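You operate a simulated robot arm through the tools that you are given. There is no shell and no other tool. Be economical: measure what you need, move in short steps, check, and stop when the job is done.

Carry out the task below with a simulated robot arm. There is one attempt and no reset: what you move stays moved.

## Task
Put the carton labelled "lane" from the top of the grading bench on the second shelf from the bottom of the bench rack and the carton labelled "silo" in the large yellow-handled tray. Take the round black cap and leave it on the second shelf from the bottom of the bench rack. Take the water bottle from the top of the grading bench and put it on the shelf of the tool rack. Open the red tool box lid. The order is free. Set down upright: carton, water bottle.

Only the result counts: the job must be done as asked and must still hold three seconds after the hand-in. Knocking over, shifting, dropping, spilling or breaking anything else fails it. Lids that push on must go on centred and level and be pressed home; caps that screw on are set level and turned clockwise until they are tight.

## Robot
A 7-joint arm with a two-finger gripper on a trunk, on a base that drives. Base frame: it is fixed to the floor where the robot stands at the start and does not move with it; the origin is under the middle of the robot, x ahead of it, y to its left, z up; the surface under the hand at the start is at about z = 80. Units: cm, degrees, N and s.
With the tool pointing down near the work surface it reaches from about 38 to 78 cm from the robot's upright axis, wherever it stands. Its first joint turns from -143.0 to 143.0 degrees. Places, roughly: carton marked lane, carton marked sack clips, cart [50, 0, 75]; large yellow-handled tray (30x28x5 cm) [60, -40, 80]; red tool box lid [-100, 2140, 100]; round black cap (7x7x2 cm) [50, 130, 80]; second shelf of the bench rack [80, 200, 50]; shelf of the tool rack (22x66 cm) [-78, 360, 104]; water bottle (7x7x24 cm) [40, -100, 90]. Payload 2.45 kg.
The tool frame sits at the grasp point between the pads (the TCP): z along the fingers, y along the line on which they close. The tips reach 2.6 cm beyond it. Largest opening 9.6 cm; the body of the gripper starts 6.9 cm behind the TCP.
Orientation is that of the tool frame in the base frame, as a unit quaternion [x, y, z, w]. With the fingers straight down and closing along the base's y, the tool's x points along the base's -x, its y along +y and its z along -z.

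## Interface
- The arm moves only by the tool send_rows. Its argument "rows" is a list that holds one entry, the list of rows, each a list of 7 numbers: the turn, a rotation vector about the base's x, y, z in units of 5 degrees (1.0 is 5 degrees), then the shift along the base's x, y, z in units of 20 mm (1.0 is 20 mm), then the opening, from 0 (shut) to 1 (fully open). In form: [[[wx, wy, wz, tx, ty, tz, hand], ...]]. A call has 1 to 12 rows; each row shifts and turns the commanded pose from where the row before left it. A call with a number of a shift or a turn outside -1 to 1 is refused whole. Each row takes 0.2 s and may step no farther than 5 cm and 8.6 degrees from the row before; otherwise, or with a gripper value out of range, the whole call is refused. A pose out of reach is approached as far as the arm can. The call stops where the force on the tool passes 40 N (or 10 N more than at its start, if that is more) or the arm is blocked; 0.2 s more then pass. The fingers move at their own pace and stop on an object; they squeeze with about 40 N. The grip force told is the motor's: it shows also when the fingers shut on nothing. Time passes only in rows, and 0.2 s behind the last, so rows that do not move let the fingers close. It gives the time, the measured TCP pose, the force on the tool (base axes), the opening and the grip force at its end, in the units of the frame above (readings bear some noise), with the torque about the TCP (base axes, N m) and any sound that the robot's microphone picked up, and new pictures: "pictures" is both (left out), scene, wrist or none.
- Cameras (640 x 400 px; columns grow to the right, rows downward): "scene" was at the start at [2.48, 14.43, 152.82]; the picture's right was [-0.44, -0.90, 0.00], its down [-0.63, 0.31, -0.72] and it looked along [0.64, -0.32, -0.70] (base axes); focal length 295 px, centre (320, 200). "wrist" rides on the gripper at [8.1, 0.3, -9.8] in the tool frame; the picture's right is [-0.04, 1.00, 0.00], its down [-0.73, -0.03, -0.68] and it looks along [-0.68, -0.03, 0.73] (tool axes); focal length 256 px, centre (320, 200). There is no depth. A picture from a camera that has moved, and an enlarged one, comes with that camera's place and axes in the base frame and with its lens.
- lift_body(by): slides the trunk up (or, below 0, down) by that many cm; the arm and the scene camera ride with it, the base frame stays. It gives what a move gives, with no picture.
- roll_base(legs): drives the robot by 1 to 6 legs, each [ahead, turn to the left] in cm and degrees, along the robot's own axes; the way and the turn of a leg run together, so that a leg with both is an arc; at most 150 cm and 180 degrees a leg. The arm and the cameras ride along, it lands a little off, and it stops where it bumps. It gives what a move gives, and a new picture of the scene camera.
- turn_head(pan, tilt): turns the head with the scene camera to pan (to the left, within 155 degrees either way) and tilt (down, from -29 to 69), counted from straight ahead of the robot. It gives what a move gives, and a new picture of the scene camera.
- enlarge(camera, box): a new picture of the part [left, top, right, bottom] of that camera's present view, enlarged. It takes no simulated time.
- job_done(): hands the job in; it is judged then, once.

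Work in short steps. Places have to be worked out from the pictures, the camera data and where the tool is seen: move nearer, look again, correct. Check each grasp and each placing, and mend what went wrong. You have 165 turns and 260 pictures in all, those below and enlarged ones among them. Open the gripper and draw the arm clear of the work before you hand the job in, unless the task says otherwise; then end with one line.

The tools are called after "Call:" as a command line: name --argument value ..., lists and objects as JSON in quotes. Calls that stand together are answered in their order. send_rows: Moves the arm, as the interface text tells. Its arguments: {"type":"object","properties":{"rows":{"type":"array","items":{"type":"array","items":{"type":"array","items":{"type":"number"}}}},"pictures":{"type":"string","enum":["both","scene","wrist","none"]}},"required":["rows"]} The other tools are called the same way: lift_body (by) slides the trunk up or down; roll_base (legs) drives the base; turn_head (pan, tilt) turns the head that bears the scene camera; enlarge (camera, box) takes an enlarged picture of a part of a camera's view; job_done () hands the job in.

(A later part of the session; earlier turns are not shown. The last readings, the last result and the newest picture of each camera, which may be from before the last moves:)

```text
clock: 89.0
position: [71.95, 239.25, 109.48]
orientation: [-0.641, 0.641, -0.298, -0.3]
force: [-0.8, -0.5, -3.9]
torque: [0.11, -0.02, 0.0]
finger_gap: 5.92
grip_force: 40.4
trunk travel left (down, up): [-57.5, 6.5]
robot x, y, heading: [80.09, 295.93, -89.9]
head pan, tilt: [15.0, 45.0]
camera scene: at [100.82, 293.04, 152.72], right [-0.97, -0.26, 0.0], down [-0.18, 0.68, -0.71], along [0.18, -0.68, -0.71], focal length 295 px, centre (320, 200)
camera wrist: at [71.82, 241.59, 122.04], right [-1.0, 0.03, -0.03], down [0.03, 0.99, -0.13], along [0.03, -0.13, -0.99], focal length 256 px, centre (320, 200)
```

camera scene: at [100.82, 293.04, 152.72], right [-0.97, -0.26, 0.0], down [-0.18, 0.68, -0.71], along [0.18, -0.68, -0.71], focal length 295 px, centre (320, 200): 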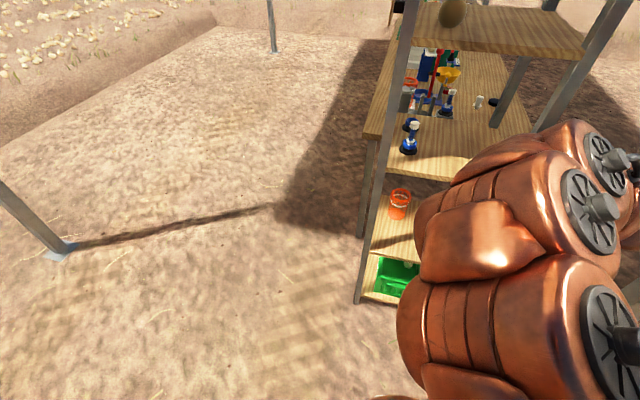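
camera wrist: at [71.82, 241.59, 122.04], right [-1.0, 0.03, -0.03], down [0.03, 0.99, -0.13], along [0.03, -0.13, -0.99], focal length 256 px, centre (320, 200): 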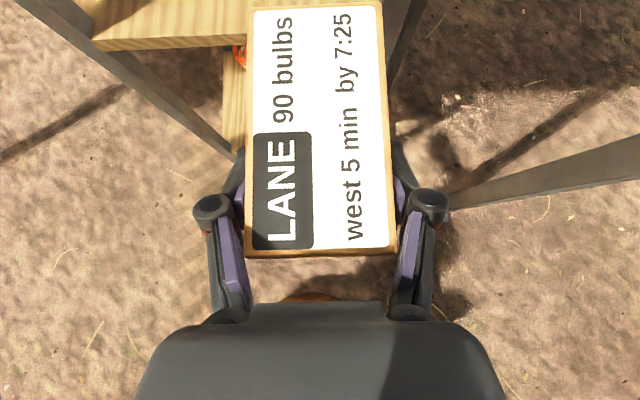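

The limit is 40 cm per call, so I'll lower in two steps.

Call:
lift_body --by -40

Call:
lift_body --by -5

Call:
turn_head --pan 15 --tilt 30

```text
clock: 92.8
position: [72.06, 239.2, 69.55]
orientation: [0.641, -0.64, 0.299, 0.299]
force: [0.0, 0.2, -4.9]
torque: [0.12, -0.03, -0.03]
finger_gap: 5.98
grip_force: 40.5
trunk travel left (down, up): [-17.5, 46.5]
robot x, y, heading: [80.18, 296.39, -90.1]
head pan, tilt: [15.0, 45.0]
```

```text
clock: 93.7
position: [72.1, 239.3, 64.54]
orientation: [0.641, -0.641, 0.298, 0.299]
force: [0.6, 0.1, -3.9]
torque: [0.17, 0.02, 0.04]
finger_gap: 5.97
grip_force: 39.9
trunk travel left (down, up): [-12.5, 51.5]
robot x, y, heading: [80.67, 296.03, -90.2]
head pan, tilt: [15.0, 45.0]
```

```text
clock: 94.5
position: [72.12, 239.23, 64.64]
orientation: [-0.641, 0.641, -0.299, -0.3]
force: [-0.7, -0.2, -4.3]
torque: [0.09, 0.04, 0.01]
finger_gap: 5.99
grip_force: 40.0
trunk travel left (down, up): [-12.5, 51.5]
robot x, y, heading: [80.57, 296.03, -89.9]
head pan, tilt: [15.0, 30.0]
camera scene: at [101.06, 292.17, 109.97], right [-0.97, -0.26, 0.0], down [-0.13, 0.48, -0.87], along [0.22, -0.84, -0.5], focal length 295 px, centre (320, 200)
```

scene: 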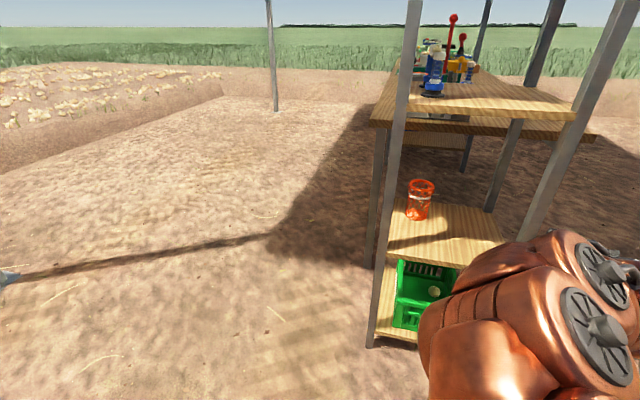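

The shelf surface is at z≈47 and the shelf above at 93. The left post is at x≈63, so I'll shift the carton to x≈75 and roll ahead 20 cm.

Call:
send_rows --rows '[[[0, 0, 0, 0.8, 0, 0, 0], [0, 0, 0, 0.7, 0, 0, 0]]]' --pictures "none"

Call:
roll_base --legs '[[20, 0]]'

Call:
send_rows --rows '[[[0, 0, 0, 0, 0, 0, 0]]]' --pictures "wrist"

```text
clock: 95.1
position: [75.02, 239.24, 64.59]
orientation: [0.641, -0.64, 0.299, 0.299]
force: [-0.3, 0.1, -5.6]
torque: [0.08, 0.0, -0.01]
finger_gap: 5.98
grip_force: 40.4
trunk travel left (down, up): [-12.5, 51.5]
robot x, y, heading: [80.61, 295.64, -90.1]
head pan, tilt: [15.0, 30.0]
```

```text
clock: 96.7
position: [74.76, 218.95, 64.53]
orientation: [-0.64, 0.641, -0.298, -0.3]
force: [0.4, 0.6, -4.0]
torque: [0.09, 0.04, -0.03]
finger_gap: 5.96
grip_force: 40.1
trunk travel left (down, up): [-12.5, 51.5]
robot x, y, heading: [80.63, 275.76, -90.0]
head pan, tilt: [15.0, 30.0]
camera scene: at [101.02, 271.91, 109.98], right [-0.97, -0.26, 0.0], down [-0.13, 0.48, -0.87], along [0.22, -0.84, -0.5], focal length 295 px, centre (320, 200)
```

scene: 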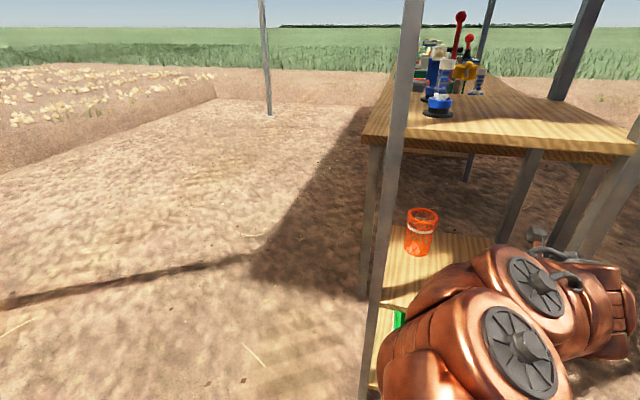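

```text
clock: 97.1
position: [74.74, 219.11, 64.48]
orientation: [-0.64, 0.641, -0.298, -0.3]
force: [-0.3, 0.2, -5.0]
torque: [0.12, 0.02, -0.04]
finger_gap: 5.95
grip_force: 40.1
trunk travel left (down, up): [-12.5, 51.5]
robot x, y, heading: [80.25, 275.41, -90.2]
head pan, tilt: [15.0, 30.0]
camera wrist: at [74.64, 221.38, 76.98], right [-1.0, 0.03, -0.03], down [0.03, 0.99, -0.13], along [0.03, -0.13, -0.99], focal length 256 px, centre (320, 200)
```

wrist: 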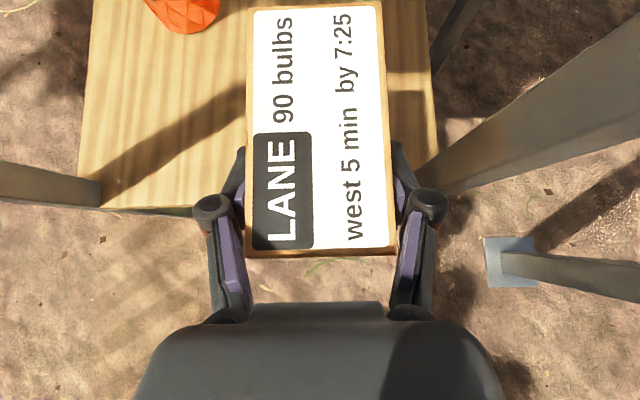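

The shelf is right below and the clearances look fine. I'll move the carton in 11 cm with the arm.

Call:
send_rows --rows '[[[0, 0, 0, 0, -1, 0, 0], [0, 0, 0, 0, -1, 0, 0], [0, 0, 0, 0, -1, 0, 0], [0, 0, 0, 0, -1, 0, 0], [0, 0, 0, 0, -1, 0, 0], [0, 0, 0, 0, -0.5, 0, 0], [0, 0, 0, 0, 0, 0, 0]]]' --pictures "both"

```text
clock: 98.7
position: [74.91, 208.1, 64.49]
orientation: [-0.64, 0.641, -0.299, -0.3]
force: [-1.5, 0.4, -4.0]
torque: [0.09, 0.0, -0.01]
finger_gap: 5.98
grip_force: 40.0
trunk travel left (down, up): [-12.5, 51.5]
robot x, y, heading: [80.19, 275.92, -90.5]
head pan, tilt: [15.0, 30.0]
camera scene: at [101.02, 271.91, 109.98], right [-0.97, -0.26, 0.0], down [-0.13, 0.48, -0.87], along [0.22, -0.84, -0.5], focal length 295 px, centre (320, 200)
camera wrist: at [74.58, 210.47, 77.04], right [-1.0, 0.03, -0.03], down [0.03, 0.99, -0.13], along [0.03, -0.13, -0.99], focal length 256 px, centre (320, 200)
```

scene: 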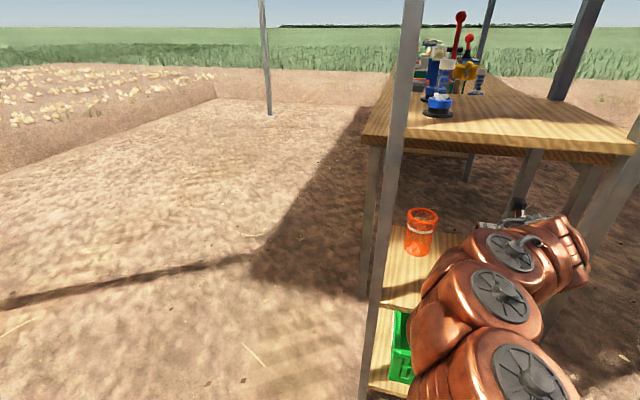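
wrist: 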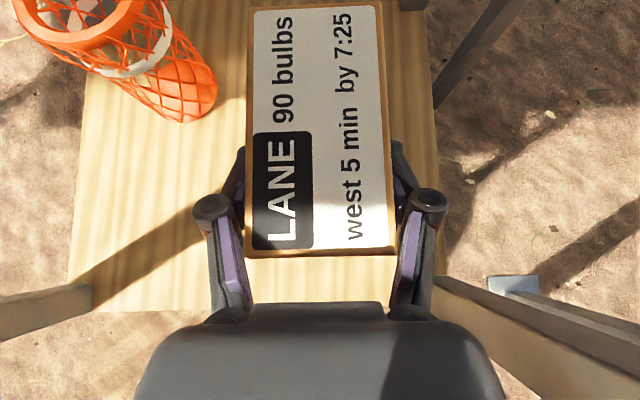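

The carton is over the shelf interior. I'll lower it gently until it touches.

Call:
send_rows --rows '[[[0, 0, 0, 0, 0, -0.5, 0], [0, 0, 0, 0, 0, -0.5, 0], [0, 0, 0, 0, 0, -0.5, 0], [0, 0, 0, 0, 0, -0.5, 0], [0, 0, 0, 0, 0, 0, 0]]]' --pictures "none"

Call:
send_rows --rows '[[[0, 0, 0, 0, 0, -0.25, 0], [0, 0, 0, 0, 0, -0.25, 0], [0, 0, 0, 0, 0, -0.25, 0], [0, 0, 0, 0, 0, -0.25, 0], [0, 0, 0, 0, 0, 0, 0]]]' --pictures "wrist"

```text
clock: 99.9
position: [74.71, 208.04, 60.78]
orientation: [-0.64, 0.641, -0.298, -0.3]
force: [-0.4, 0.2, -4.7]
torque: [0.09, 0.01, -0.02]
finger_gap: 5.98
grip_force: 39.5
trunk travel left (down, up): [-12.5, 51.5]
robot x, y, heading: [80.79, 275.88, -90.2]
head pan, tilt: [15.0, 30.0]
```

```text
clock: 101.1
position: [74.96, 208.09, 58.55]
orientation: [-0.641, 0.641, -0.298, -0.299]
force: [-0.8, -0.5, -5.3]
torque: [0.09, 0.03, 0.02]
finger_gap: 5.95
grip_force: 40.4
trunk travel left (down, up): [-12.5, 51.5]
robot x, y, heading: [80.53, 275.95, -90.3]
head pan, tilt: [15.0, 30.0]
camera wrist: at [74.65, 210.39, 71.02], right [-1.0, 0.03, -0.03], down [0.03, 0.99, -0.13], along [0.03, -0.13, -0.99], focal length 256 px, centre (320, 200)
```

wrist: 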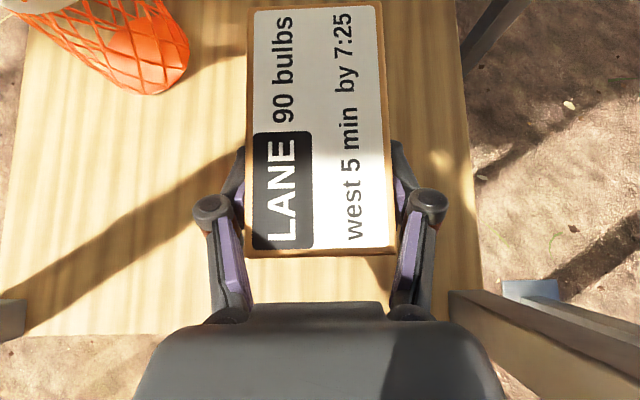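

No contact yet, so I'll keep lowering in small steps.

Call:
send_rows --rows '[[[0, 0, 0, 0, 0, -0.25, 0], [0, 0, 0, 0, 0, -0.25, 0], [0, 0, 0, 0, 0, -0.25, 0], [0, 0, 0, 0, 0, -0.25, 0], [0, 0, 0, 0, 0, 0, 0]]]' --pictures "none"

Call:
send_rows --rows '[[[0, 0, 0, 0, 0, -0.2, 0], [0, 0, 0, 0, 0, -0.2, 0], [0, 0, 0, 0, 0, 0, 0]]]' --pictures "none"

Call:
send_rows --rows '[[[0, 0, 0, 0, 0, -0.2, 0], [0, 0, 0, 0, 0, 0, 0]]]' --pictures "wrist"

```text
clock: 102.3
position: [74.94, 208.02, 56.57]
orientation: [0.641, -0.641, 0.298, 0.3]
force: [0.0, 0.2, -4.7]
torque: [0.17, 0.02, 0.01]
finger_gap: 5.98
grip_force: 40.0
trunk travel left (down, up): [-12.5, 51.5]
robot x, y, heading: [80.18, 275.93, -90.2]
head pan, tilt: [15.0, 30.0]
```

```text
clock: 102.9
position: [74.8, 207.93, 56.28]
orientation: [-0.638, 0.64, -0.302, -0.303]
force: [-1.1, 0.1, 20.8]
torque: [0.94, 0.24, 0.06]
finger_gap: 5.97
grip_force: 40.0
trunk travel left (down, up): [-12.5, 51.5]
robot x, y, heading: [80.69, 275.62, -90.2]
head pan, tilt: [15.0, 30.0]
stopped in row 3: the force on the tool passed its limit at 44 N (the readings are from after the stop); the commanded pose is now the measured one
```

```text
clock: 103.3
position: [74.92, 207.77, 56.34]
orientation: [-0.635, 0.641, -0.305, -0.305]
force: [-1.6, -1.0, 18.8]
torque: [0.8, 0.37, -0.03]
finger_gap: 5.97
grip_force: 40.4
trunk travel left (down, up): [-12.5, 51.5]
robot x, y, heading: [80.38, 276.13, -90.2]
head pan, tilt: [15.0, 30.0]
stopped in row 2: the force on the tool passed its limit at 44 N (the readings are from after the stop); the commanded pose is now the measured one
camera wrist: at [74.61, 210.37, 68.73], right [-1.0, 0.03, -0.03], down [0.04, 0.99, -0.14], along [0.03, -0.14, -0.99], focal length 256 px, centre (320, 200)
```

wrist: 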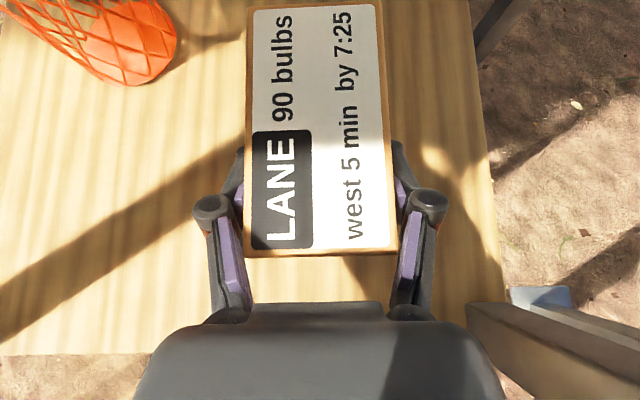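

The carton is on the shelf. I'll ease up slightly, open, and back out along the finger direction.

Call:
send_rows --rows '[[[0, 0, 0, 0, 0, 0.1, 0], [0, 0, 0, 0, 0, 0, 0.5], [0, 0, 0, 0, 0, 0, 1], [0, 0, 0, 0, 0, 0, 1], [0, 0, 0, 0, 0, 0, 1], [0, 0, 0, 0, 0.4, 0.33, 1], [0, 0, 0, 0, 0.7, 0.5, 1], [0, 0, 0, 0, 0.8, 0.5, 1], [0, 0, 0, 0, 1, 0.4, 1], [0, 0, 0, 0, 1, 0.3, 1], [0, 0, 0, 0, 1, 0.3, 1], [0, 0, 0, 0, 1, 0, 1]]]' --pictures "wrist"

```text
clock: 105.9
position: [74.93, 219.63, 61.03]
orientation: [-0.637, 0.641, -0.302, -0.303]
force: [-0.7, 0.1, -0.3]
torque: [0.01, -0.01, 0.03]
finger_gap: 9.61
grip_force: 0.1
trunk travel left (down, up): [-12.5, 51.5]
robot x, y, heading: [80.21, 275.72, -90.3]
head pan, tilt: [15.0, 30.0]
camera wrist: at [74.64, 222.2, 73.46], right [-1.0, 0.03, -0.03], down [0.03, 0.99, -0.14], along [0.03, -0.14, -0.99], focal length 256 px, centre (320, 200)
```

wrist: 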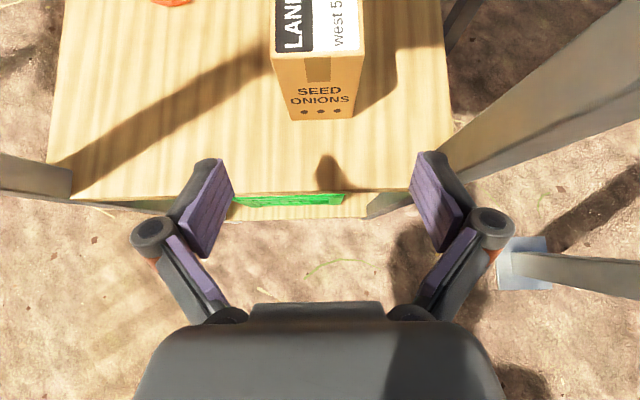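

Lane stands upright on the shelf. I'll back out, raise the trunk, and drive round to the cap on the bench.

Call:
roll_base --legs '[[-24, 0]]'

Call:
lift_body --by 40

Call:
roll_base --legs '[[0, -73.5], [130, 0], [0, 73.5], [130, 0], [0, 90]]'

Call:
turn_head --pan -10 --tilt 45

```text
clock: 107.7
position: [74.92, 243.97, 60.97]
orientation: [-0.638, 0.64, -0.304, -0.302]
force: [-0.1, 0.3, -0.4]
torque: [0.0, 0.01, 0.01]
finger_gap: 9.62
grip_force: 0.0
trunk travel left (down, up): [-12.5, 51.5]
robot x, y, heading: [80.26, 300.25, -90.0]
head pan, tilt: [15.0, 30.0]
camera scene: at [101.09, 296.16, 109.98], right [-0.97, -0.26, 0.0], down [-0.13, 0.48, -0.87], along [0.22, -0.84, -0.5], focal length 295 px, centre (320, 200)
```

scene: 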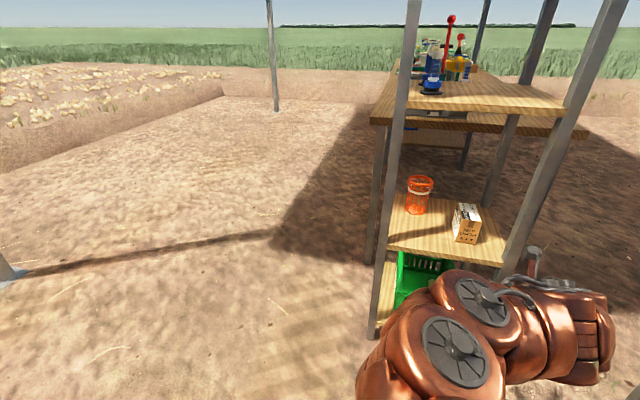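

```text
clock: 111.5
position: [74.92, 243.86, 101.03]
orientation: [-0.638, 0.64, -0.303, -0.303]
force: [-0.5, -0.7, 0.4]
torque: [-0.02, -0.03, 0.01]
finger_gap: 9.63
grip_force: 0.0
trunk travel left (down, up): [-52.5, 11.5]
robot x, y, heading: [80.45, 299.96, -90.2]
head pan, tilt: [15.0, 30.0]
```

```text
clock: 134.4
position: [5.67, 131.41, 101.05]
orientation: [0.904, -0.011, 0.428, 0.004]
force: [0.3, 0.1, 0.3]
torque: [0.0, 0.0, -0.01]
finger_gap: 9.59
grip_force: 0.0
trunk travel left (down, up): [-52.5, 11.5]
robot x, y, heading: [-50.52, 138.04, -1.6]
head pan, tilt: [15.0, 30.0]
camera scene: at [-46.06, 158.32, 149.98], right [0.24, -0.97, 0.0], down [-0.49, -0.12, -0.87], along [0.84, 0.2, -0.5], focal length 295 px, centre (320, 200)
```

scene: 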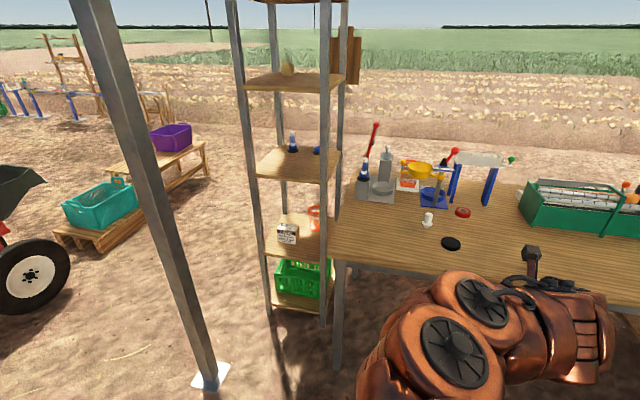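

```text
clock: 135.3
position: [5.67, 131.4, 101.02]
orientation: [0.904, -0.011, 0.428, 0.004]
force: [0.3, 0.0, 0.2]
torque: [0.01, 0.0, 0.01]
finger_gap: 9.59
grip_force: 0.1
trunk travel left (down, up): [-52.5, 11.5]
robot x, y, heading: [-50.33, 137.9, -1.1]
head pan, tilt: [-10.0, 45.0]
camera scene: at [-46.87, 154.59, 147.72], right [-0.2, -0.98, 0.0], down [-0.69, 0.14, -0.71], along [0.69, -0.14, -0.71], focal length 295 px, centre (320, 200)
```

scene: 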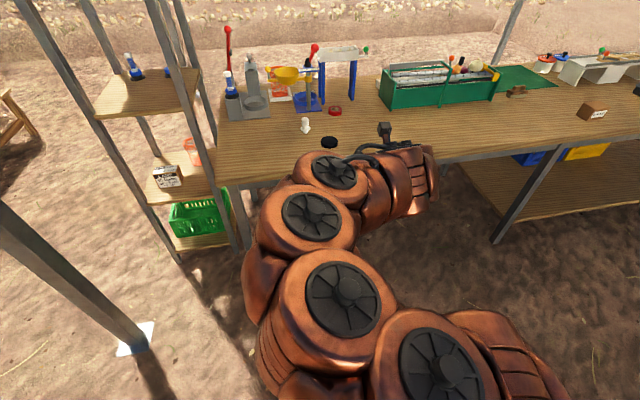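

The cap is at about (49.4, 131.2). I'll roll ahead so the hand is above it.

Call:
roll_base --legs '[[40, 0]]'

Call:
send_rows --rows '[[[0, 1, 0, 0, 0, 0, 1], [0, 1, 0, 0, 0, 0, 1], [0, 0, 0, 0, 0, 0, 1]]]' --pictures "wrist"

```text
clock: 137.8
position: [46.19, 130.1, 101.15]
orientation: [0.904, -0.014, 0.428, 0.005]
force: [0.2, 0.4, -0.2]
torque: [-0.01, 0.02, -0.01]
finger_gap: 9.58
grip_force: 0.1
trunk travel left (down, up): [-52.5, 11.5]
robot x, y, heading: [-9.56, 137.13, -1.2]
head pan, tilt: [-10.0, 45.0]
camera scene: at [-6.24, 153.54, 147.72], right [-0.2, -0.98, 0.0], down [-0.69, 0.14, -0.71], along [0.69, -0.14, -0.71], focal length 295 px, centre (320, 200)
```

scene: 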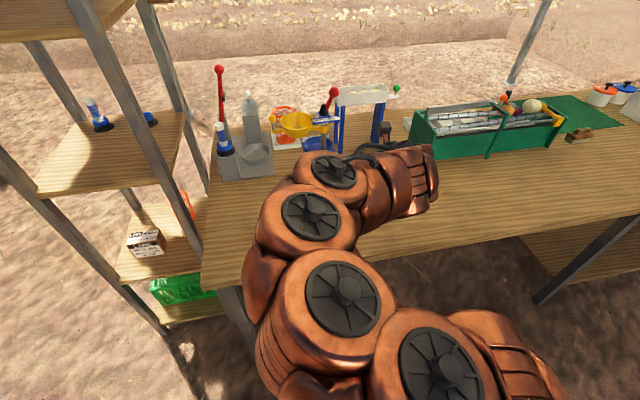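

```text
clock: 138.6
position: [46.26, 130.04, 101.02]
orientation: [0.938, -0.013, 0.346, 0.007]
force: [-0.5, -0.5, 0.6]
torque: [0.02, 0.0, 0.03]
finger_gap: 9.62
grip_force: 0.1
trunk travel left (down, up): [-52.5, 11.5]
robot x, y, heading: [-9.84, 136.93, -1.3]
head pan, tilt: [-10.0, 45.0]
camera wrist: at [46.09, 129.85, 113.74], right [-0.06, -1.0, -0.02], down [-1.0, 0.06, 0.04], along [-0.04, 0.03, -1.0], focal length 256 px, centre (320, 200)
```

wrist: 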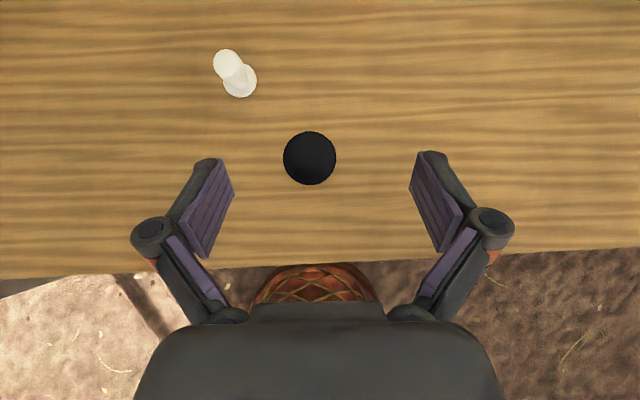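

The cap centre is at (50.1, 131.7) and the hand tilt is 40°. I'll move over it and descend to z≈83.2.

Call:
send_rows --rows '[[[0, 0, 0, 0.75, 0.8, -0.9, 1], [0, 0, 0, 0.75, 0, -1, 1], [0, 0, 0, 0, 0, -1, 1], [0, 0, 0, 0, 0, -1, 1], [0, 0, 0, 0, 0, -1, 1], [0, 0, 0, 0, 0, -1, 1], [0, 0, 0, 0, 0, -1, 1], [0, 0, 0, 0, 0, -1, 1], [0, 0, 0, 0, 0, -0.5, 1], [0, 0, 0, 0, 0, -0.5, 1], [0, 0, 0, 0, 0, 0, 1]]]' --pictures "wrist"

```text
clock: 141.0
position: [49.08, 131.64, 83.24]
orientation: [0.938, -0.013, 0.347, 0.006]
force: [-0.9, -0.2, 0.4]
torque: [-0.04, -0.03, 0.01]
finger_gap: 9.61
grip_force: 0.0
trunk travel left (down, up): [-52.5, 11.5]
robot x, y, heading: [-9.6, 137.13, -1.6]
head pan, tilt: [-10.0, 45.0]
camera wrist: at [49.03, 131.48, 95.87], right [-0.06, -1.0, -0.02], down [-1.0, 0.06, 0.04], along [-0.04, 0.03, -1.0], focal length 256 px, centre (320, 200)
```

wrist: 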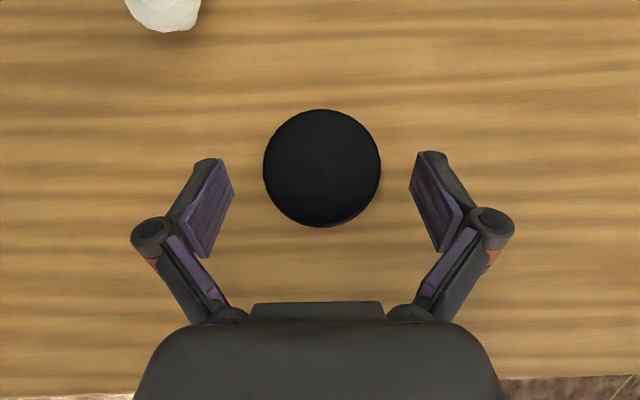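

The cap centre is close to the fingertips, so I'll go ahead 0.7 cm and down a touch, then close.

Call:
send_rows --rows '[[[0, 0, 0, 0.35, 0, -0.1, 1], [0, 0, 0, 0, 0, 0, 0], [0, 0, 0, 0, 0, 0, 0], [0, 0, 0, 0, 0, 0, 0], [0, 0, 0, 0, 0, 0, 0], [0, 0, 0, 0, 0, 0, 0]]]' --pictures "wrist"

```text
clock: 142.4
position: [49.91, 131.65, 83.15]
orientation: [0.938, -0.012, 0.347, 0.006]
force: [-0.3, 1.4, 4.4]
torque: [0.03, 0.0, 0.1]
finger_gap: 6.61
grip_force: 39.6
trunk travel left (down, up): [-52.5, 11.5]
robot x, y, heading: [-9.79, 136.8, -1.6]
head pan, tilt: [-10.0, 45.0]
camera wrist: at [49.74, 131.5, 95.71], right [-0.06, -1.0, -0.02], down [-1.0, 0.06, 0.04], along [-0.04, 0.03, -1.0], focal length 256 px, centre (320, 200)
```

wrist: 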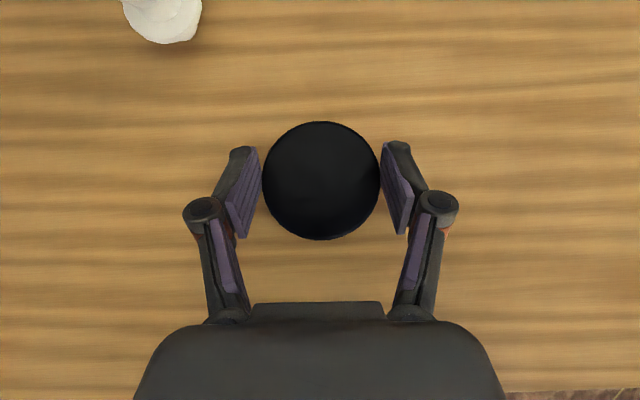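

The cap is gripped (gap 6.6). I'll lift straight up and check.

Call:
send_rows --rows '[[[0, 0, 0, 0, 0, 0.5, 0], [0, 0, 0, 0, 0, 1, 0], [0, 0, 0, 0, 0, 1, 0], [0, 0, 0, 0, 0, 1, 0], [0, 0, 0, 0, 0, 1, 0], [0, 0, 0, 0, 0, 1, 0], [0, 0, 0, 0, 0, 1, 0], [0, 0, 0, 0, 0, 1, 0], [0, 0, 0, 0, 0, 1, 0], [0, 0, 0, 0, 0, 1, 0], [0, 0, 0, 0, 0, 0, 0]]]' --pictures "wrist"

```text
clock: 144.8
position: [49.97, 131.81, 102.13]
orientation: [0.938, -0.012, 0.346, 0.005]
force: [-0.2, 0.4, -1.9]
torque: [0.01, -0.01, -0.01]
finger_gap: 6.63
grip_force: 39.2
trunk travel left (down, up): [-52.5, 11.5]
robot x, y, heading: [-9.9, 137.17, -1.5]
head pan, tilt: [-10.0, 45.0]
camera wrist: at [49.89, 131.6, 114.79], right [-0.06, -1.0, -0.02], down [-1.0, 0.06, 0.04], along [-0.04, 0.03, -1.0], focal length 256 px, centre (320, 200)
```

wrist: 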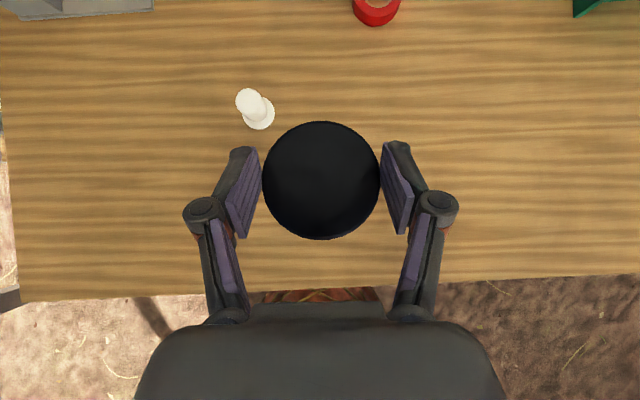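

The cap is held. I'll drive back by the proven way to the rack's north side.

Call:
roll_base --legs '[[-38, 0], [0, 91.5], [125, 0], [0, -75], [131, 0], [0, -105]]'

```text
clock: 170.9
position: [76.81, 236.96, 102.06]
orientation: [0.663, -0.663, 0.245, 0.247]
force: [-0.1, 0.3, -1.3]
torque: [0.0, 0.01, -0.02]
finger_gap: 6.61
grip_force: 40.5
trunk travel left (down, up): [-52.5, 11.5]
robot x, y, heading: [80.02, 297.05, -90.1]
head pan, tilt: [-10.0, 45.0]
camera scene: at [97.14, 293.77, 147.72], right [-0.98, 0.17, 0.0], down [0.12, 0.7, -0.71], along [-0.12, -0.7, -0.71], focal length 295 px, centre (320, 200)
```

scene: 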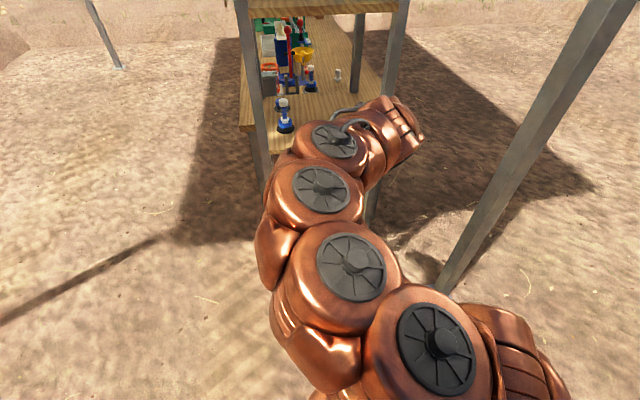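

I'll lower by 40 cm, shift to x≈87, and roll ahead 20 cm.

Call:
lift_body --by -40

Call:
send_rows --rows '[[[0, 0, 0, 1, 0, 0, 0], [0, 0, 0, 1, 0, 0, 0], [0, 0, 0, 1, 0, 0, 0], [0, 0, 0, 1, 0, 0, 0], [0, 0, 0, 1, 0, 0, 0], [0, 0, 0, 0, 0, 0, 0]]]' --pictures "none"

Call:
roll_base --legs '[[20, 0]]'

Call:
send_rows --rows '[[[0, 0, 0, 0, 0, 0, 0]]]' --pictures "wrist"

```text
clock: 174.7
position: [76.65, 236.95, 62.22]
orientation: [0.664, -0.663, 0.244, 0.246]
force: [0.3, 0.6, -1.7]
torque: [0.06, 0.01, 0.02]
finger_gap: 6.58
grip_force: 40.1
trunk travel left (down, up): [-12.5, 51.5]
robot x, y, heading: [80.24, 297.09, -90.0]
head pan, tilt: [-10.0, 45.0]
```

```text
clock: 176.1
position: [86.84, 237.01, 62.16]
orientation: [0.663, -0.663, 0.244, 0.247]
force: [0.3, -0.1, -2.2]
torque: [-0.01, 0.0, 0.0]
finger_gap: 6.6
grip_force: 40.1
trunk travel left (down, up): [-12.5, 51.5]
robot x, y, heading: [79.99, 296.82, -90.2]
head pan, tilt: [-10.0, 45.0]
```

```text
clock: 177.7
position: [86.93, 216.92, 62.13]
orientation: [-0.663, 0.663, -0.245, -0.247]
force: [-0.3, -0.1, -2.5]
torque: [0.01, -0.02, 0.03]
finger_gap: 6.6
grip_force: 40.0
trunk travel left (down, up): [-12.5, 51.5]
robot x, y, heading: [79.95, 277.01, -89.8]
head pan, tilt: [-10.0, 45.0]
camera scene: at [97.15, 273.7, 107.72], right [-0.98, 0.17, 0.0], down [0.12, 0.7, -0.71], along [-0.12, -0.7, -0.71], focal length 295 px, centre (320, 200)
```

scene: 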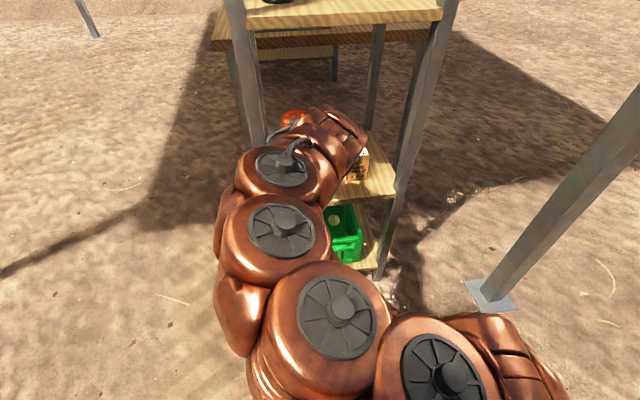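

```text
clock: 178.1
position: [86.92, 217.11, 62.2]
orientation: [-0.663, 0.663, -0.244, -0.247]
force: [0.0, 0.0, -1.7]
torque: [0.03, -0.02, 0.0]
finger_gap: 6.58
grip_force: 40.4
trunk travel left (down, up): [-12.5, 51.5]
robot x, y, heading: [80.17, 276.71, -90.1]
head pan, tilt: [-10.0, 45.0]
camera wrist: at [86.73, 217.25, 74.78], right [-1.0, 0.03, -0.02], down [0.03, 1.0, 0.04], along [0.02, 0.04, -1.0], focal length 256 px, centre (320, 200)
```

wrist: 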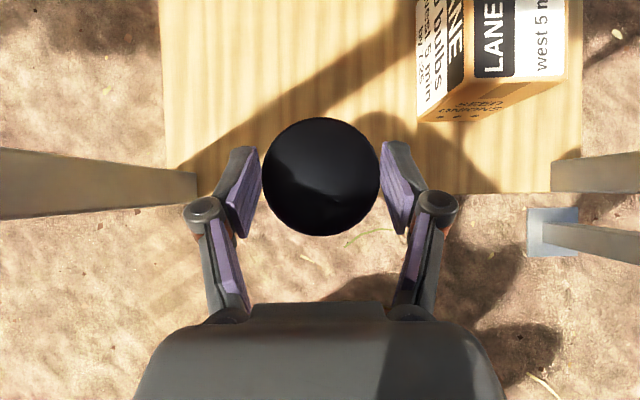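

There is room between the carton and the right post. I'll move in 8.5 cm and lower most of the way.

Call:
send_rows --rows '[[[0, 0, 0, 0, -0.85, 0, 0], [0, 0, 0, 0, -0.85, 0, 0], [0, 0, 0, 0, -0.85, 0, 0], [0, 0, 0, 0, -0.85, 0, 0], [0, 0, 0, 0, -0.85, 0, 0], [0, 0, 0, 0, 0, -0.75, 0], [0, 0, 0, 0, 0, -0.75, 0], [0, 0, 0, 0, 0, -0.75, 0], [0, 0, 0, 0, 0, -0.75, 0], [0, 0, 0, 0, 0, 0, 0]]]' --pictures "wrist"

```text
clock: 180.3
position: [86.93, 208.52, 56.06]
orientation: [0.663, -0.663, 0.245, 0.247]
force: [-0.9, -0.2, -1.3]
torque: [0.03, 0.03, -0.01]
finger_gap: 6.61
grip_force: 40.1
trunk travel left (down, up): [-12.5, 51.5]
robot x, y, heading: [80.3, 276.76, -90.1]
head pan, tilt: [-10.0, 45.0]
camera wrist: at [86.69, 208.81, 68.73], right [-1.0, 0.03, -0.02], down [0.03, 1.0, 0.04], along [0.02, 0.04, -1.0], focal length 256 px, centre (320, 200)
```

wrist: 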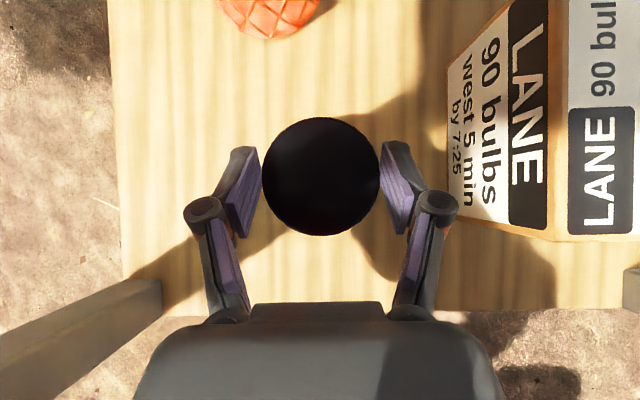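

Good position. I'll lower slowly to contact.

Call:
send_rows --rows '[[[0, 0, 0, 0, 0, -0.25, 0], [0, 0, 0, 0, 0, -0.25, 0], [0, 0, 0, 0, 0, -0.25, 0], [0, 0, 0, 0, 0, -0.2, 0], [0, 0, 0, 0, 0, 0, 0]]]' --pictures "none"

Call:
send_rows --rows '[[[0, 0, 0, 0, 0, -0.2, 0], [0, 0, 0, 0, 0, -0.2, 0], [0, 0, 0, 0, 0, -0.2, 0], [0, 0, 0, 0, 0, 0, 0]]]' --pictures "wrist"

```text
clock: 181.5
position: [86.96, 208.4, 54.17]
orientation: [0.664, -0.663, 0.245, 0.246]
force: [-0.4, 0.5, -1.9]
torque: [0.0, 0.04, 0.04]
finger_gap: 6.58
grip_force: 40.1
trunk travel left (down, up): [-12.5, 51.5]
robot x, y, heading: [80.22, 276.68, -90.0]
head pan, tilt: [-10.0, 45.0]
```

```text
clock: 182.5
position: [86.89, 208.5, 53.09]
orientation: [0.663, -0.662, 0.246, 0.246]
force: [0.4, -1.3, 2.2]
torque: [-0.06, 0.13, 0.01]
finger_gap: 6.58
grip_force: 40.2
trunk travel left (down, up): [-12.5, 51.5]
robot x, y, heading: [80.23, 276.99, -90.0]
head pan, tilt: [-10.0, 45.0]
camera wrist: at [86.68, 208.7, 65.77], right [-1.0, 0.03, -0.02], down [0.03, 1.0, 0.04], along [0.02, 0.04, -1.0], focal length 256 px, centre (320, 200)
```

wrist: 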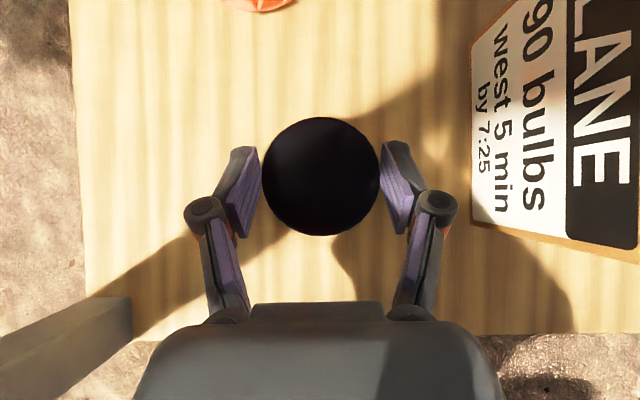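

Touching. I'll open and back out upwards and away.

Call:
send_rows --rows '[[[0, 0, 0, 0, 0, 0, 0.8], [0, 0, 0, 0, 0, 0, 0.9], [0, 0, 0, 0, 0, 0, 0.9], [0, 0, 0, 0, 0, 0.3, 0.9], [0, 0, 0, 0, 0.3, 0.6, 0.9], [0, 0, 0, 0, 0.6, 0.6, 0.9], [0, 0, 0, 0, 1, 0.6, 0.9], [0, 0, 0, 0, 1, 0.5, 0.9], [0, 0, 0, 0, 1, 0, 0.9], [0, 0, 0, 0, 1, 0, 0.9], [0, 0, 0, 0, 0, 0, 0.9]]]' --pictures "wrist"

```text
clock: 184.9
position: [86.85, 218.35, 58.26]
orientation: [0.663, -0.663, 0.245, 0.246]
force: [-0.3, -0.2, -0.3]
torque: [0.01, 0.02, -0.04]
finger_gap: 8.64
grip_force: 0.0
trunk travel left (down, up): [-12.5, 51.5]
robot x, y, heading: [80.24, 276.78, -90.0]
head pan, tilt: [-10.0, 45.0]
camera wrist: at [86.65, 218.65, 70.88], right [-1.0, 0.03, -0.02], down [0.03, 1.0, 0.04], along [0.02, 0.04, -1.0], focal length 256 px, centre (320, 200)
```

wrist: 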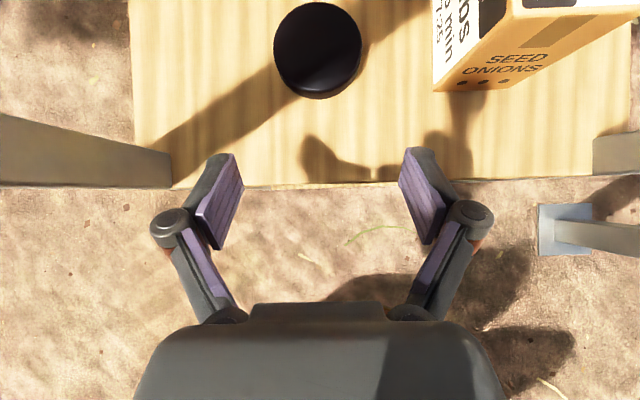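

Cap placed. I'll back away, raise the trunk, and look at the tool rack on the way to the bottle.

Call:
roll_base --legs '[[-24, 0]]'

Call:
lift_body --by 40

Call:
roll_base --legs '[[0, -73.5], [130, 0]]'

Call:
turn_head --pan -75 --tilt 35

```text
clock: 186.7
position: [86.94, 242.53, 58.22]
orientation: [0.664, -0.662, 0.245, 0.247]
force: [-0.5, -0.1, -0.4]
torque: [-0.02, 0.04, -0.01]
finger_gap: 8.63
grip_force: 0.0
trunk travel left (down, up): [-12.5, 51.5]
robot x, y, heading: [80.16, 301.23, -90.0]
head pan, tilt: [-10.0, 45.0]
camera scene: at [97.11, 297.88, 107.72], right [-0.99, 0.17, 0.0], down [0.12, 0.7, -0.71], along [-0.12, -0.7, -0.71], focal length 295 px, centre (320, 200)
```

scene: 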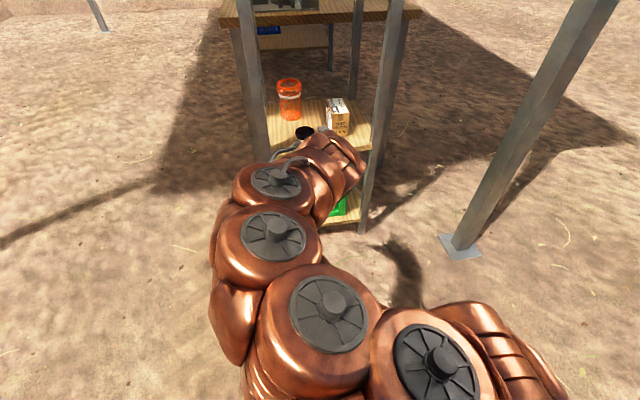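

```text
clock: 190.5
position: [86.96, 242.63, 98.21]
orientation: [0.664, -0.662, 0.245, 0.247]
force: [-0.6, -0.3, 0.0]
torque: [0.02, -0.01, 0.01]
finger_gap: 8.64
grip_force: 0.1
trunk travel left (down, up): [-52.5, 11.5]
robot x, y, heading: [80.04, 300.83, -90.2]
head pan, tilt: [-10.0, 45.0]
```

```text
clock: 200.2
position: [-96.08, 233.48, 98.3]
orientation: [-0.158, 0.924, -0.057, -0.343]
force: [-0.2, 0.7, -0.4]
torque: [0.0, -0.01, 0.0]
finger_gap: 8.67
grip_force: 0.0
trunk travel left (down, up): [-52.5, 11.5]
robot x, y, heading: [-43.05, 258.96, -160.8]
head pan, tilt: [-10.0, 45.0]
camera scene: at [-40.28, 241.97, 147.72], right [-0.16, 0.99, 0.0], down [0.7, 0.11, -0.71], along [-0.7, -0.11, -0.71], focal length 295 px, centre (320, 200)
```

scene: 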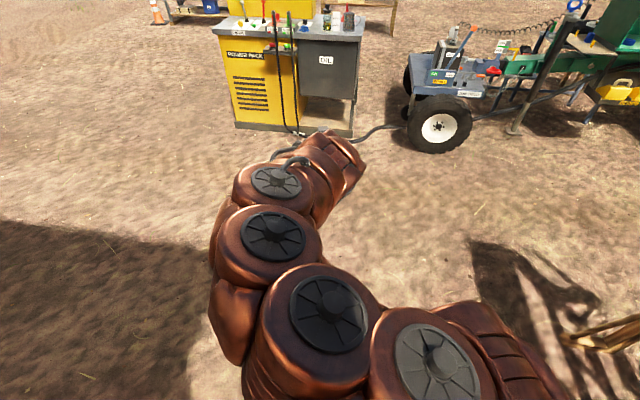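

```text
clock: 201.6
position: [-96.07, 233.42, 98.25]
orientation: [-0.158, 0.924, -0.057, -0.342]
force: [0.6, -1.1, 0.3]
torque: [-0.04, 0.0, 0.0]
finger_gap: 8.63
grip_force: 0.2
trunk travel left (down, up): [-52.5, 11.5]
robot x, y, heading: [-43.38, 258.9, -160.8]
head pan, tilt: [-75.0, 35.0]
camera scene: at [-37.22, 250.56, 149.2], right [0.83, 0.56, 0.0], down [0.32, -0.47, -0.82], along [-0.46, 0.68, -0.57], focal length 295 px, centre (320, 200)
```

scene: 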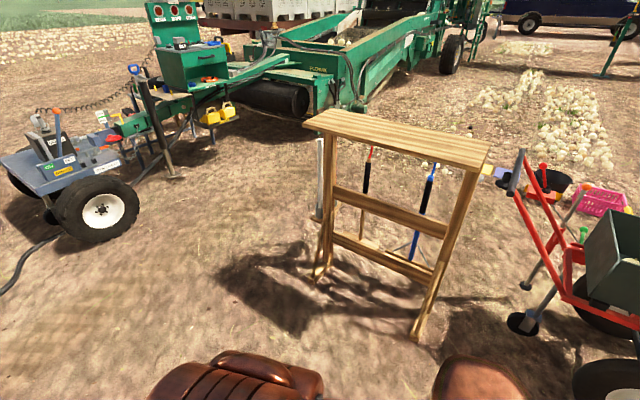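

The tool rack's top board is empty and open above: x -112..-42, y about 345–370, z≈104. Now I'll drive south to the water bottle at the other end of the bench.

Call:
roll_base --legs '[[0, 68.9], [150, 0], [150, 0], [50, 0], [0, 92]]'

Call:
turn_head --pan -20 --tilt 35

```text
clock: 225.5
position: [1.31, -86.09, 98.2]
orientation: [0.938, -0.006, 0.348, 0.004]
force: [-0.6, -0.2, -0.5]
torque: [0.02, 0.01, 0.02]
finger_gap: 8.63
grip_force: 0.1
trunk travel left (down, up): [-52.5, 11.5]
robot x, y, heading: [-57.17, -92.27, -0.5]
head pan, tilt: [-75.0, 35.0]
camera scene: at [-59.64, -82.52, 149.2], right [-0.97, -0.25, 0.0], down [-0.14, 0.56, -0.82], along [0.2, -0.79, -0.57], focal length 295 px, centre (320, 200)
```

scene: 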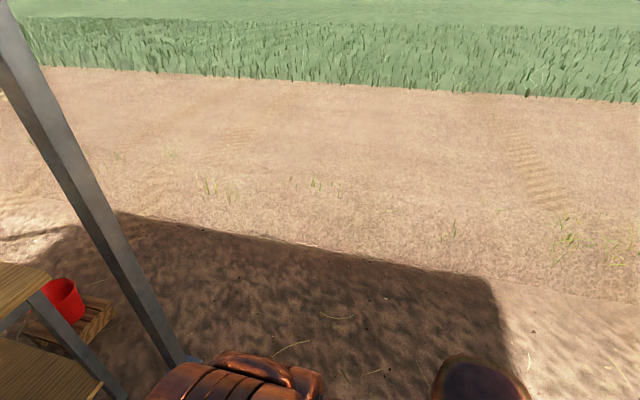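

```text
clock: 226.8
position: [1.56, -86.06, 98.22]
orientation: [0.938, -0.006, 0.348, 0.003]
force: [-0.3, 0.1, 0.7]
torque: [-0.01, 0.03, -0.03]
finger_gap: 8.67
grip_force: 0.0
trunk travel left (down, up): [-52.5, 11.5]
robot x, y, heading: [-57.15, -91.98, -0.5]
head pan, tilt: [-20.0, 35.0]
camera scene: at [-53.59, -77.1, 149.2], right [-0.35, -0.94, 0.0], down [-0.54, 0.2, -0.82], along [0.77, -0.29, -0.57], focal length 295 px, centre (320, 200)
```

scene: 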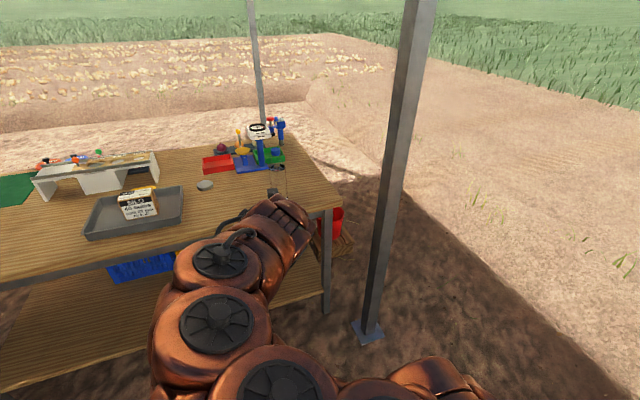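

The arm hides the bottle from this side, so I'll check the wrist view.

Call:
send_rows --rows '[[[0, -1, 0, 0, -1, 1, 1], [0, -1, 0, 0, -1, 1, 1], [0, -1, 0, 0, -1, 1, 1], [0, -1, 0, 0, -1, 1, 1], [0, 0, 0, 0, -1, 1, 1], [0, 0, 0, 0, 0, 0, 1]]]' --pictures "both"

```text
clock: 228.2
position: [1.26, -96.19, 108.21]
orientation: [0.863, -0.006, 0.505, 0.003]
force: [1.0, 0.4, -0.6]
torque: [0.0, -0.03, -0.02]
finger_gap: 9.6
grip_force: 0.0
trunk travel left (down, up): [-52.5, 11.5]
robot x, y, heading: [-57.55, -92.2, -0.6]
head pan, tilt: [-20.0, 35.0]
camera scene: at [-53.59, -77.1, 149.2], right [-0.35, -0.94, 0.0], down [-0.54, 0.2, -0.82], along [0.77, -0.29, -0.57], focal length 295 px, centre (320, 200)
camera wrist: at [-3.16, -96.44, 120.06], right [-0.03, -1.0, -0.04], down [-0.95, 0.04, -0.31], along [0.31, 0.02, -0.95], focal length 256 px, centre (320, 200)
```

scene: 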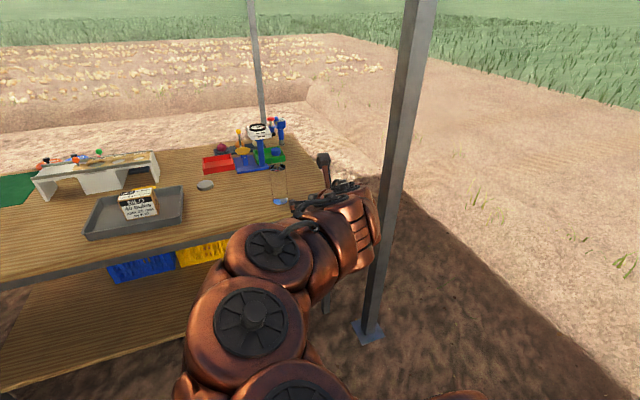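
wrist: 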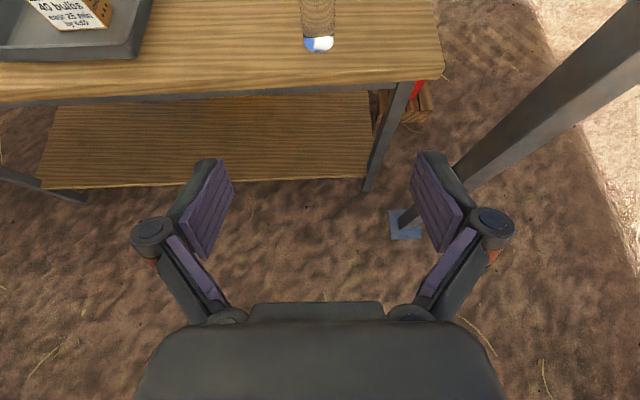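

The bottle centre is near (46.3, -96.4). I'll tilt the hand to about 80° (nearly horizontal), lower it to z≈91, and roll ahead 28 cm for a side grasp.

Call:
send_rows --rows '[[[0, -1, 0, 0, 0, -1, 1], [0, -1, 0, 0, 0, -1, 1], [0, -1, 0, 0, 0, -1, 1], [0, -1, 0, 0, 0, -1, 1], [0, 0, 0, 0, 0, -1, 1], [0, 0, 0, 0, 0, -1, 1], [0, 0, 0, 0, 0, -1, 1], [0, 0, 0, 0, 0, -1, 1], [0, 0, 0, 0, 0, -0.6, 1], [0, 0, 0, 0, 0, 0, 1]]]' --pictures "none"

Call:
roll_base --legs '[[28, 0]]'

Call:
send_rows --rows '[[[0, 0, 0, 0, 0, 0, 1]]]' --pictures "wrist"

```text
clock: 230.3
position: [9.32, -96.75, 95.08]
orientation: [0.783, -0.001, 0.622, -0.005]
force: [-0.8, 0.4, 0.1]
torque: [0.01, 0.04, 0.01]
finger_gap: 9.6
grip_force: 0.2
out of reach, approached as far as the arm can: row 1, 2, 3, 4, 6, 7, 8
trunk travel left (down, up): [-52.5, 11.5]
robot x, y, heading: [-57.22, -92.03, -0.7]
head pan, tilt: [-20.0, 35.0]
```

```text
clock: 232.3
position: [37.79, -96.9, 95.12]
orientation: [0.782, 0.001, 0.623, -0.006]
force: [-0.2, 1.2, 0.3]
torque: [0.0, -0.03, 0.01]
finger_gap: 9.6
grip_force: 0.0
trunk travel left (down, up): [-52.5, 11.5]
robot x, y, heading: [-28.13, -92.08, -0.1]
head pan, tilt: [-20.0, 35.0]
camera scene: at [-25.16, -77.34, 149.2], right [-0.35, -0.94, 0.0], down [-0.54, 0.2, -0.82], along [0.77, -0.29, -0.57], focal length 295 px, centre (320, 200)
```

scene: 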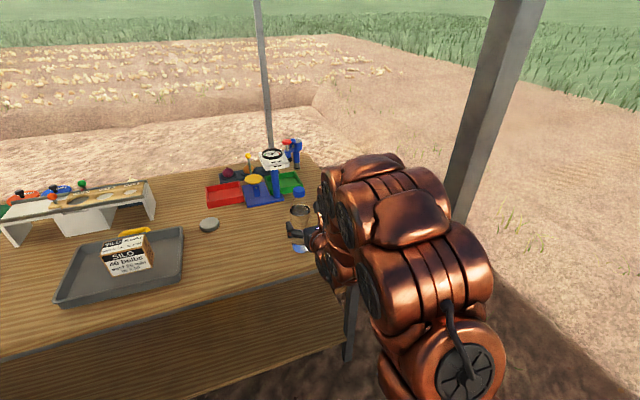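

```text
clock: 232.7
position: [37.82, -96.8, 95.13]
orientation: [0.783, 0.001, 0.622, -0.007]
force: [-0.6, -0.1, 0.6]
torque: [0.01, -0.02, 0.0]
finger_gap: 9.6
grip_force: 0.0
trunk travel left (down, up): [-52.5, 11.5]
robot x, y, heading: [-28.58, -92.34, -0.5]
head pan, tilt: [-20.0, 35.0]
camera wrist: at [30.2, -97.17, 105.23], right [0.0, -1.0, -0.05], down [-0.83, 0.03, -0.56], along [0.56, 0.04, -0.83], focal length 256 px, centre (320, 200)
```

wrist: 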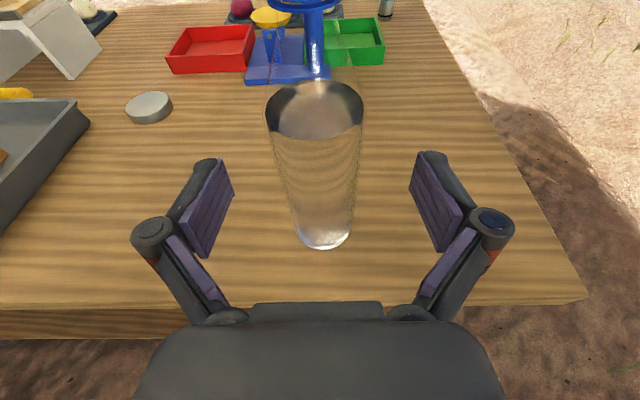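

The bottle is centred between the fingers, its centre near (44.4, -96.3). I'll advance a little first to see that the commands track, since the last pose was clipped.

Call:
send_rows --rows '[[[0, 0, 0, 0.3, 0.2, 0, 1], [0, 0, 0, 0, 0, 0, 1]]]' --pictures "none"

```text
clock: 233.3
position: [38.54, -96.34, 95.25]
orientation: [0.783, 0.0, 0.622, -0.006]
force: [-0.3, 0.7, 0.5]
torque: [-0.02, 0.01, 0.01]
finger_gap: 9.6
grip_force: 0.1
trunk travel left (down, up): [-52.5, 11.5]
robot x, y, heading: [-28.68, -92.3, -0.6]
head pan, tilt: [-20.0, 35.0]
```

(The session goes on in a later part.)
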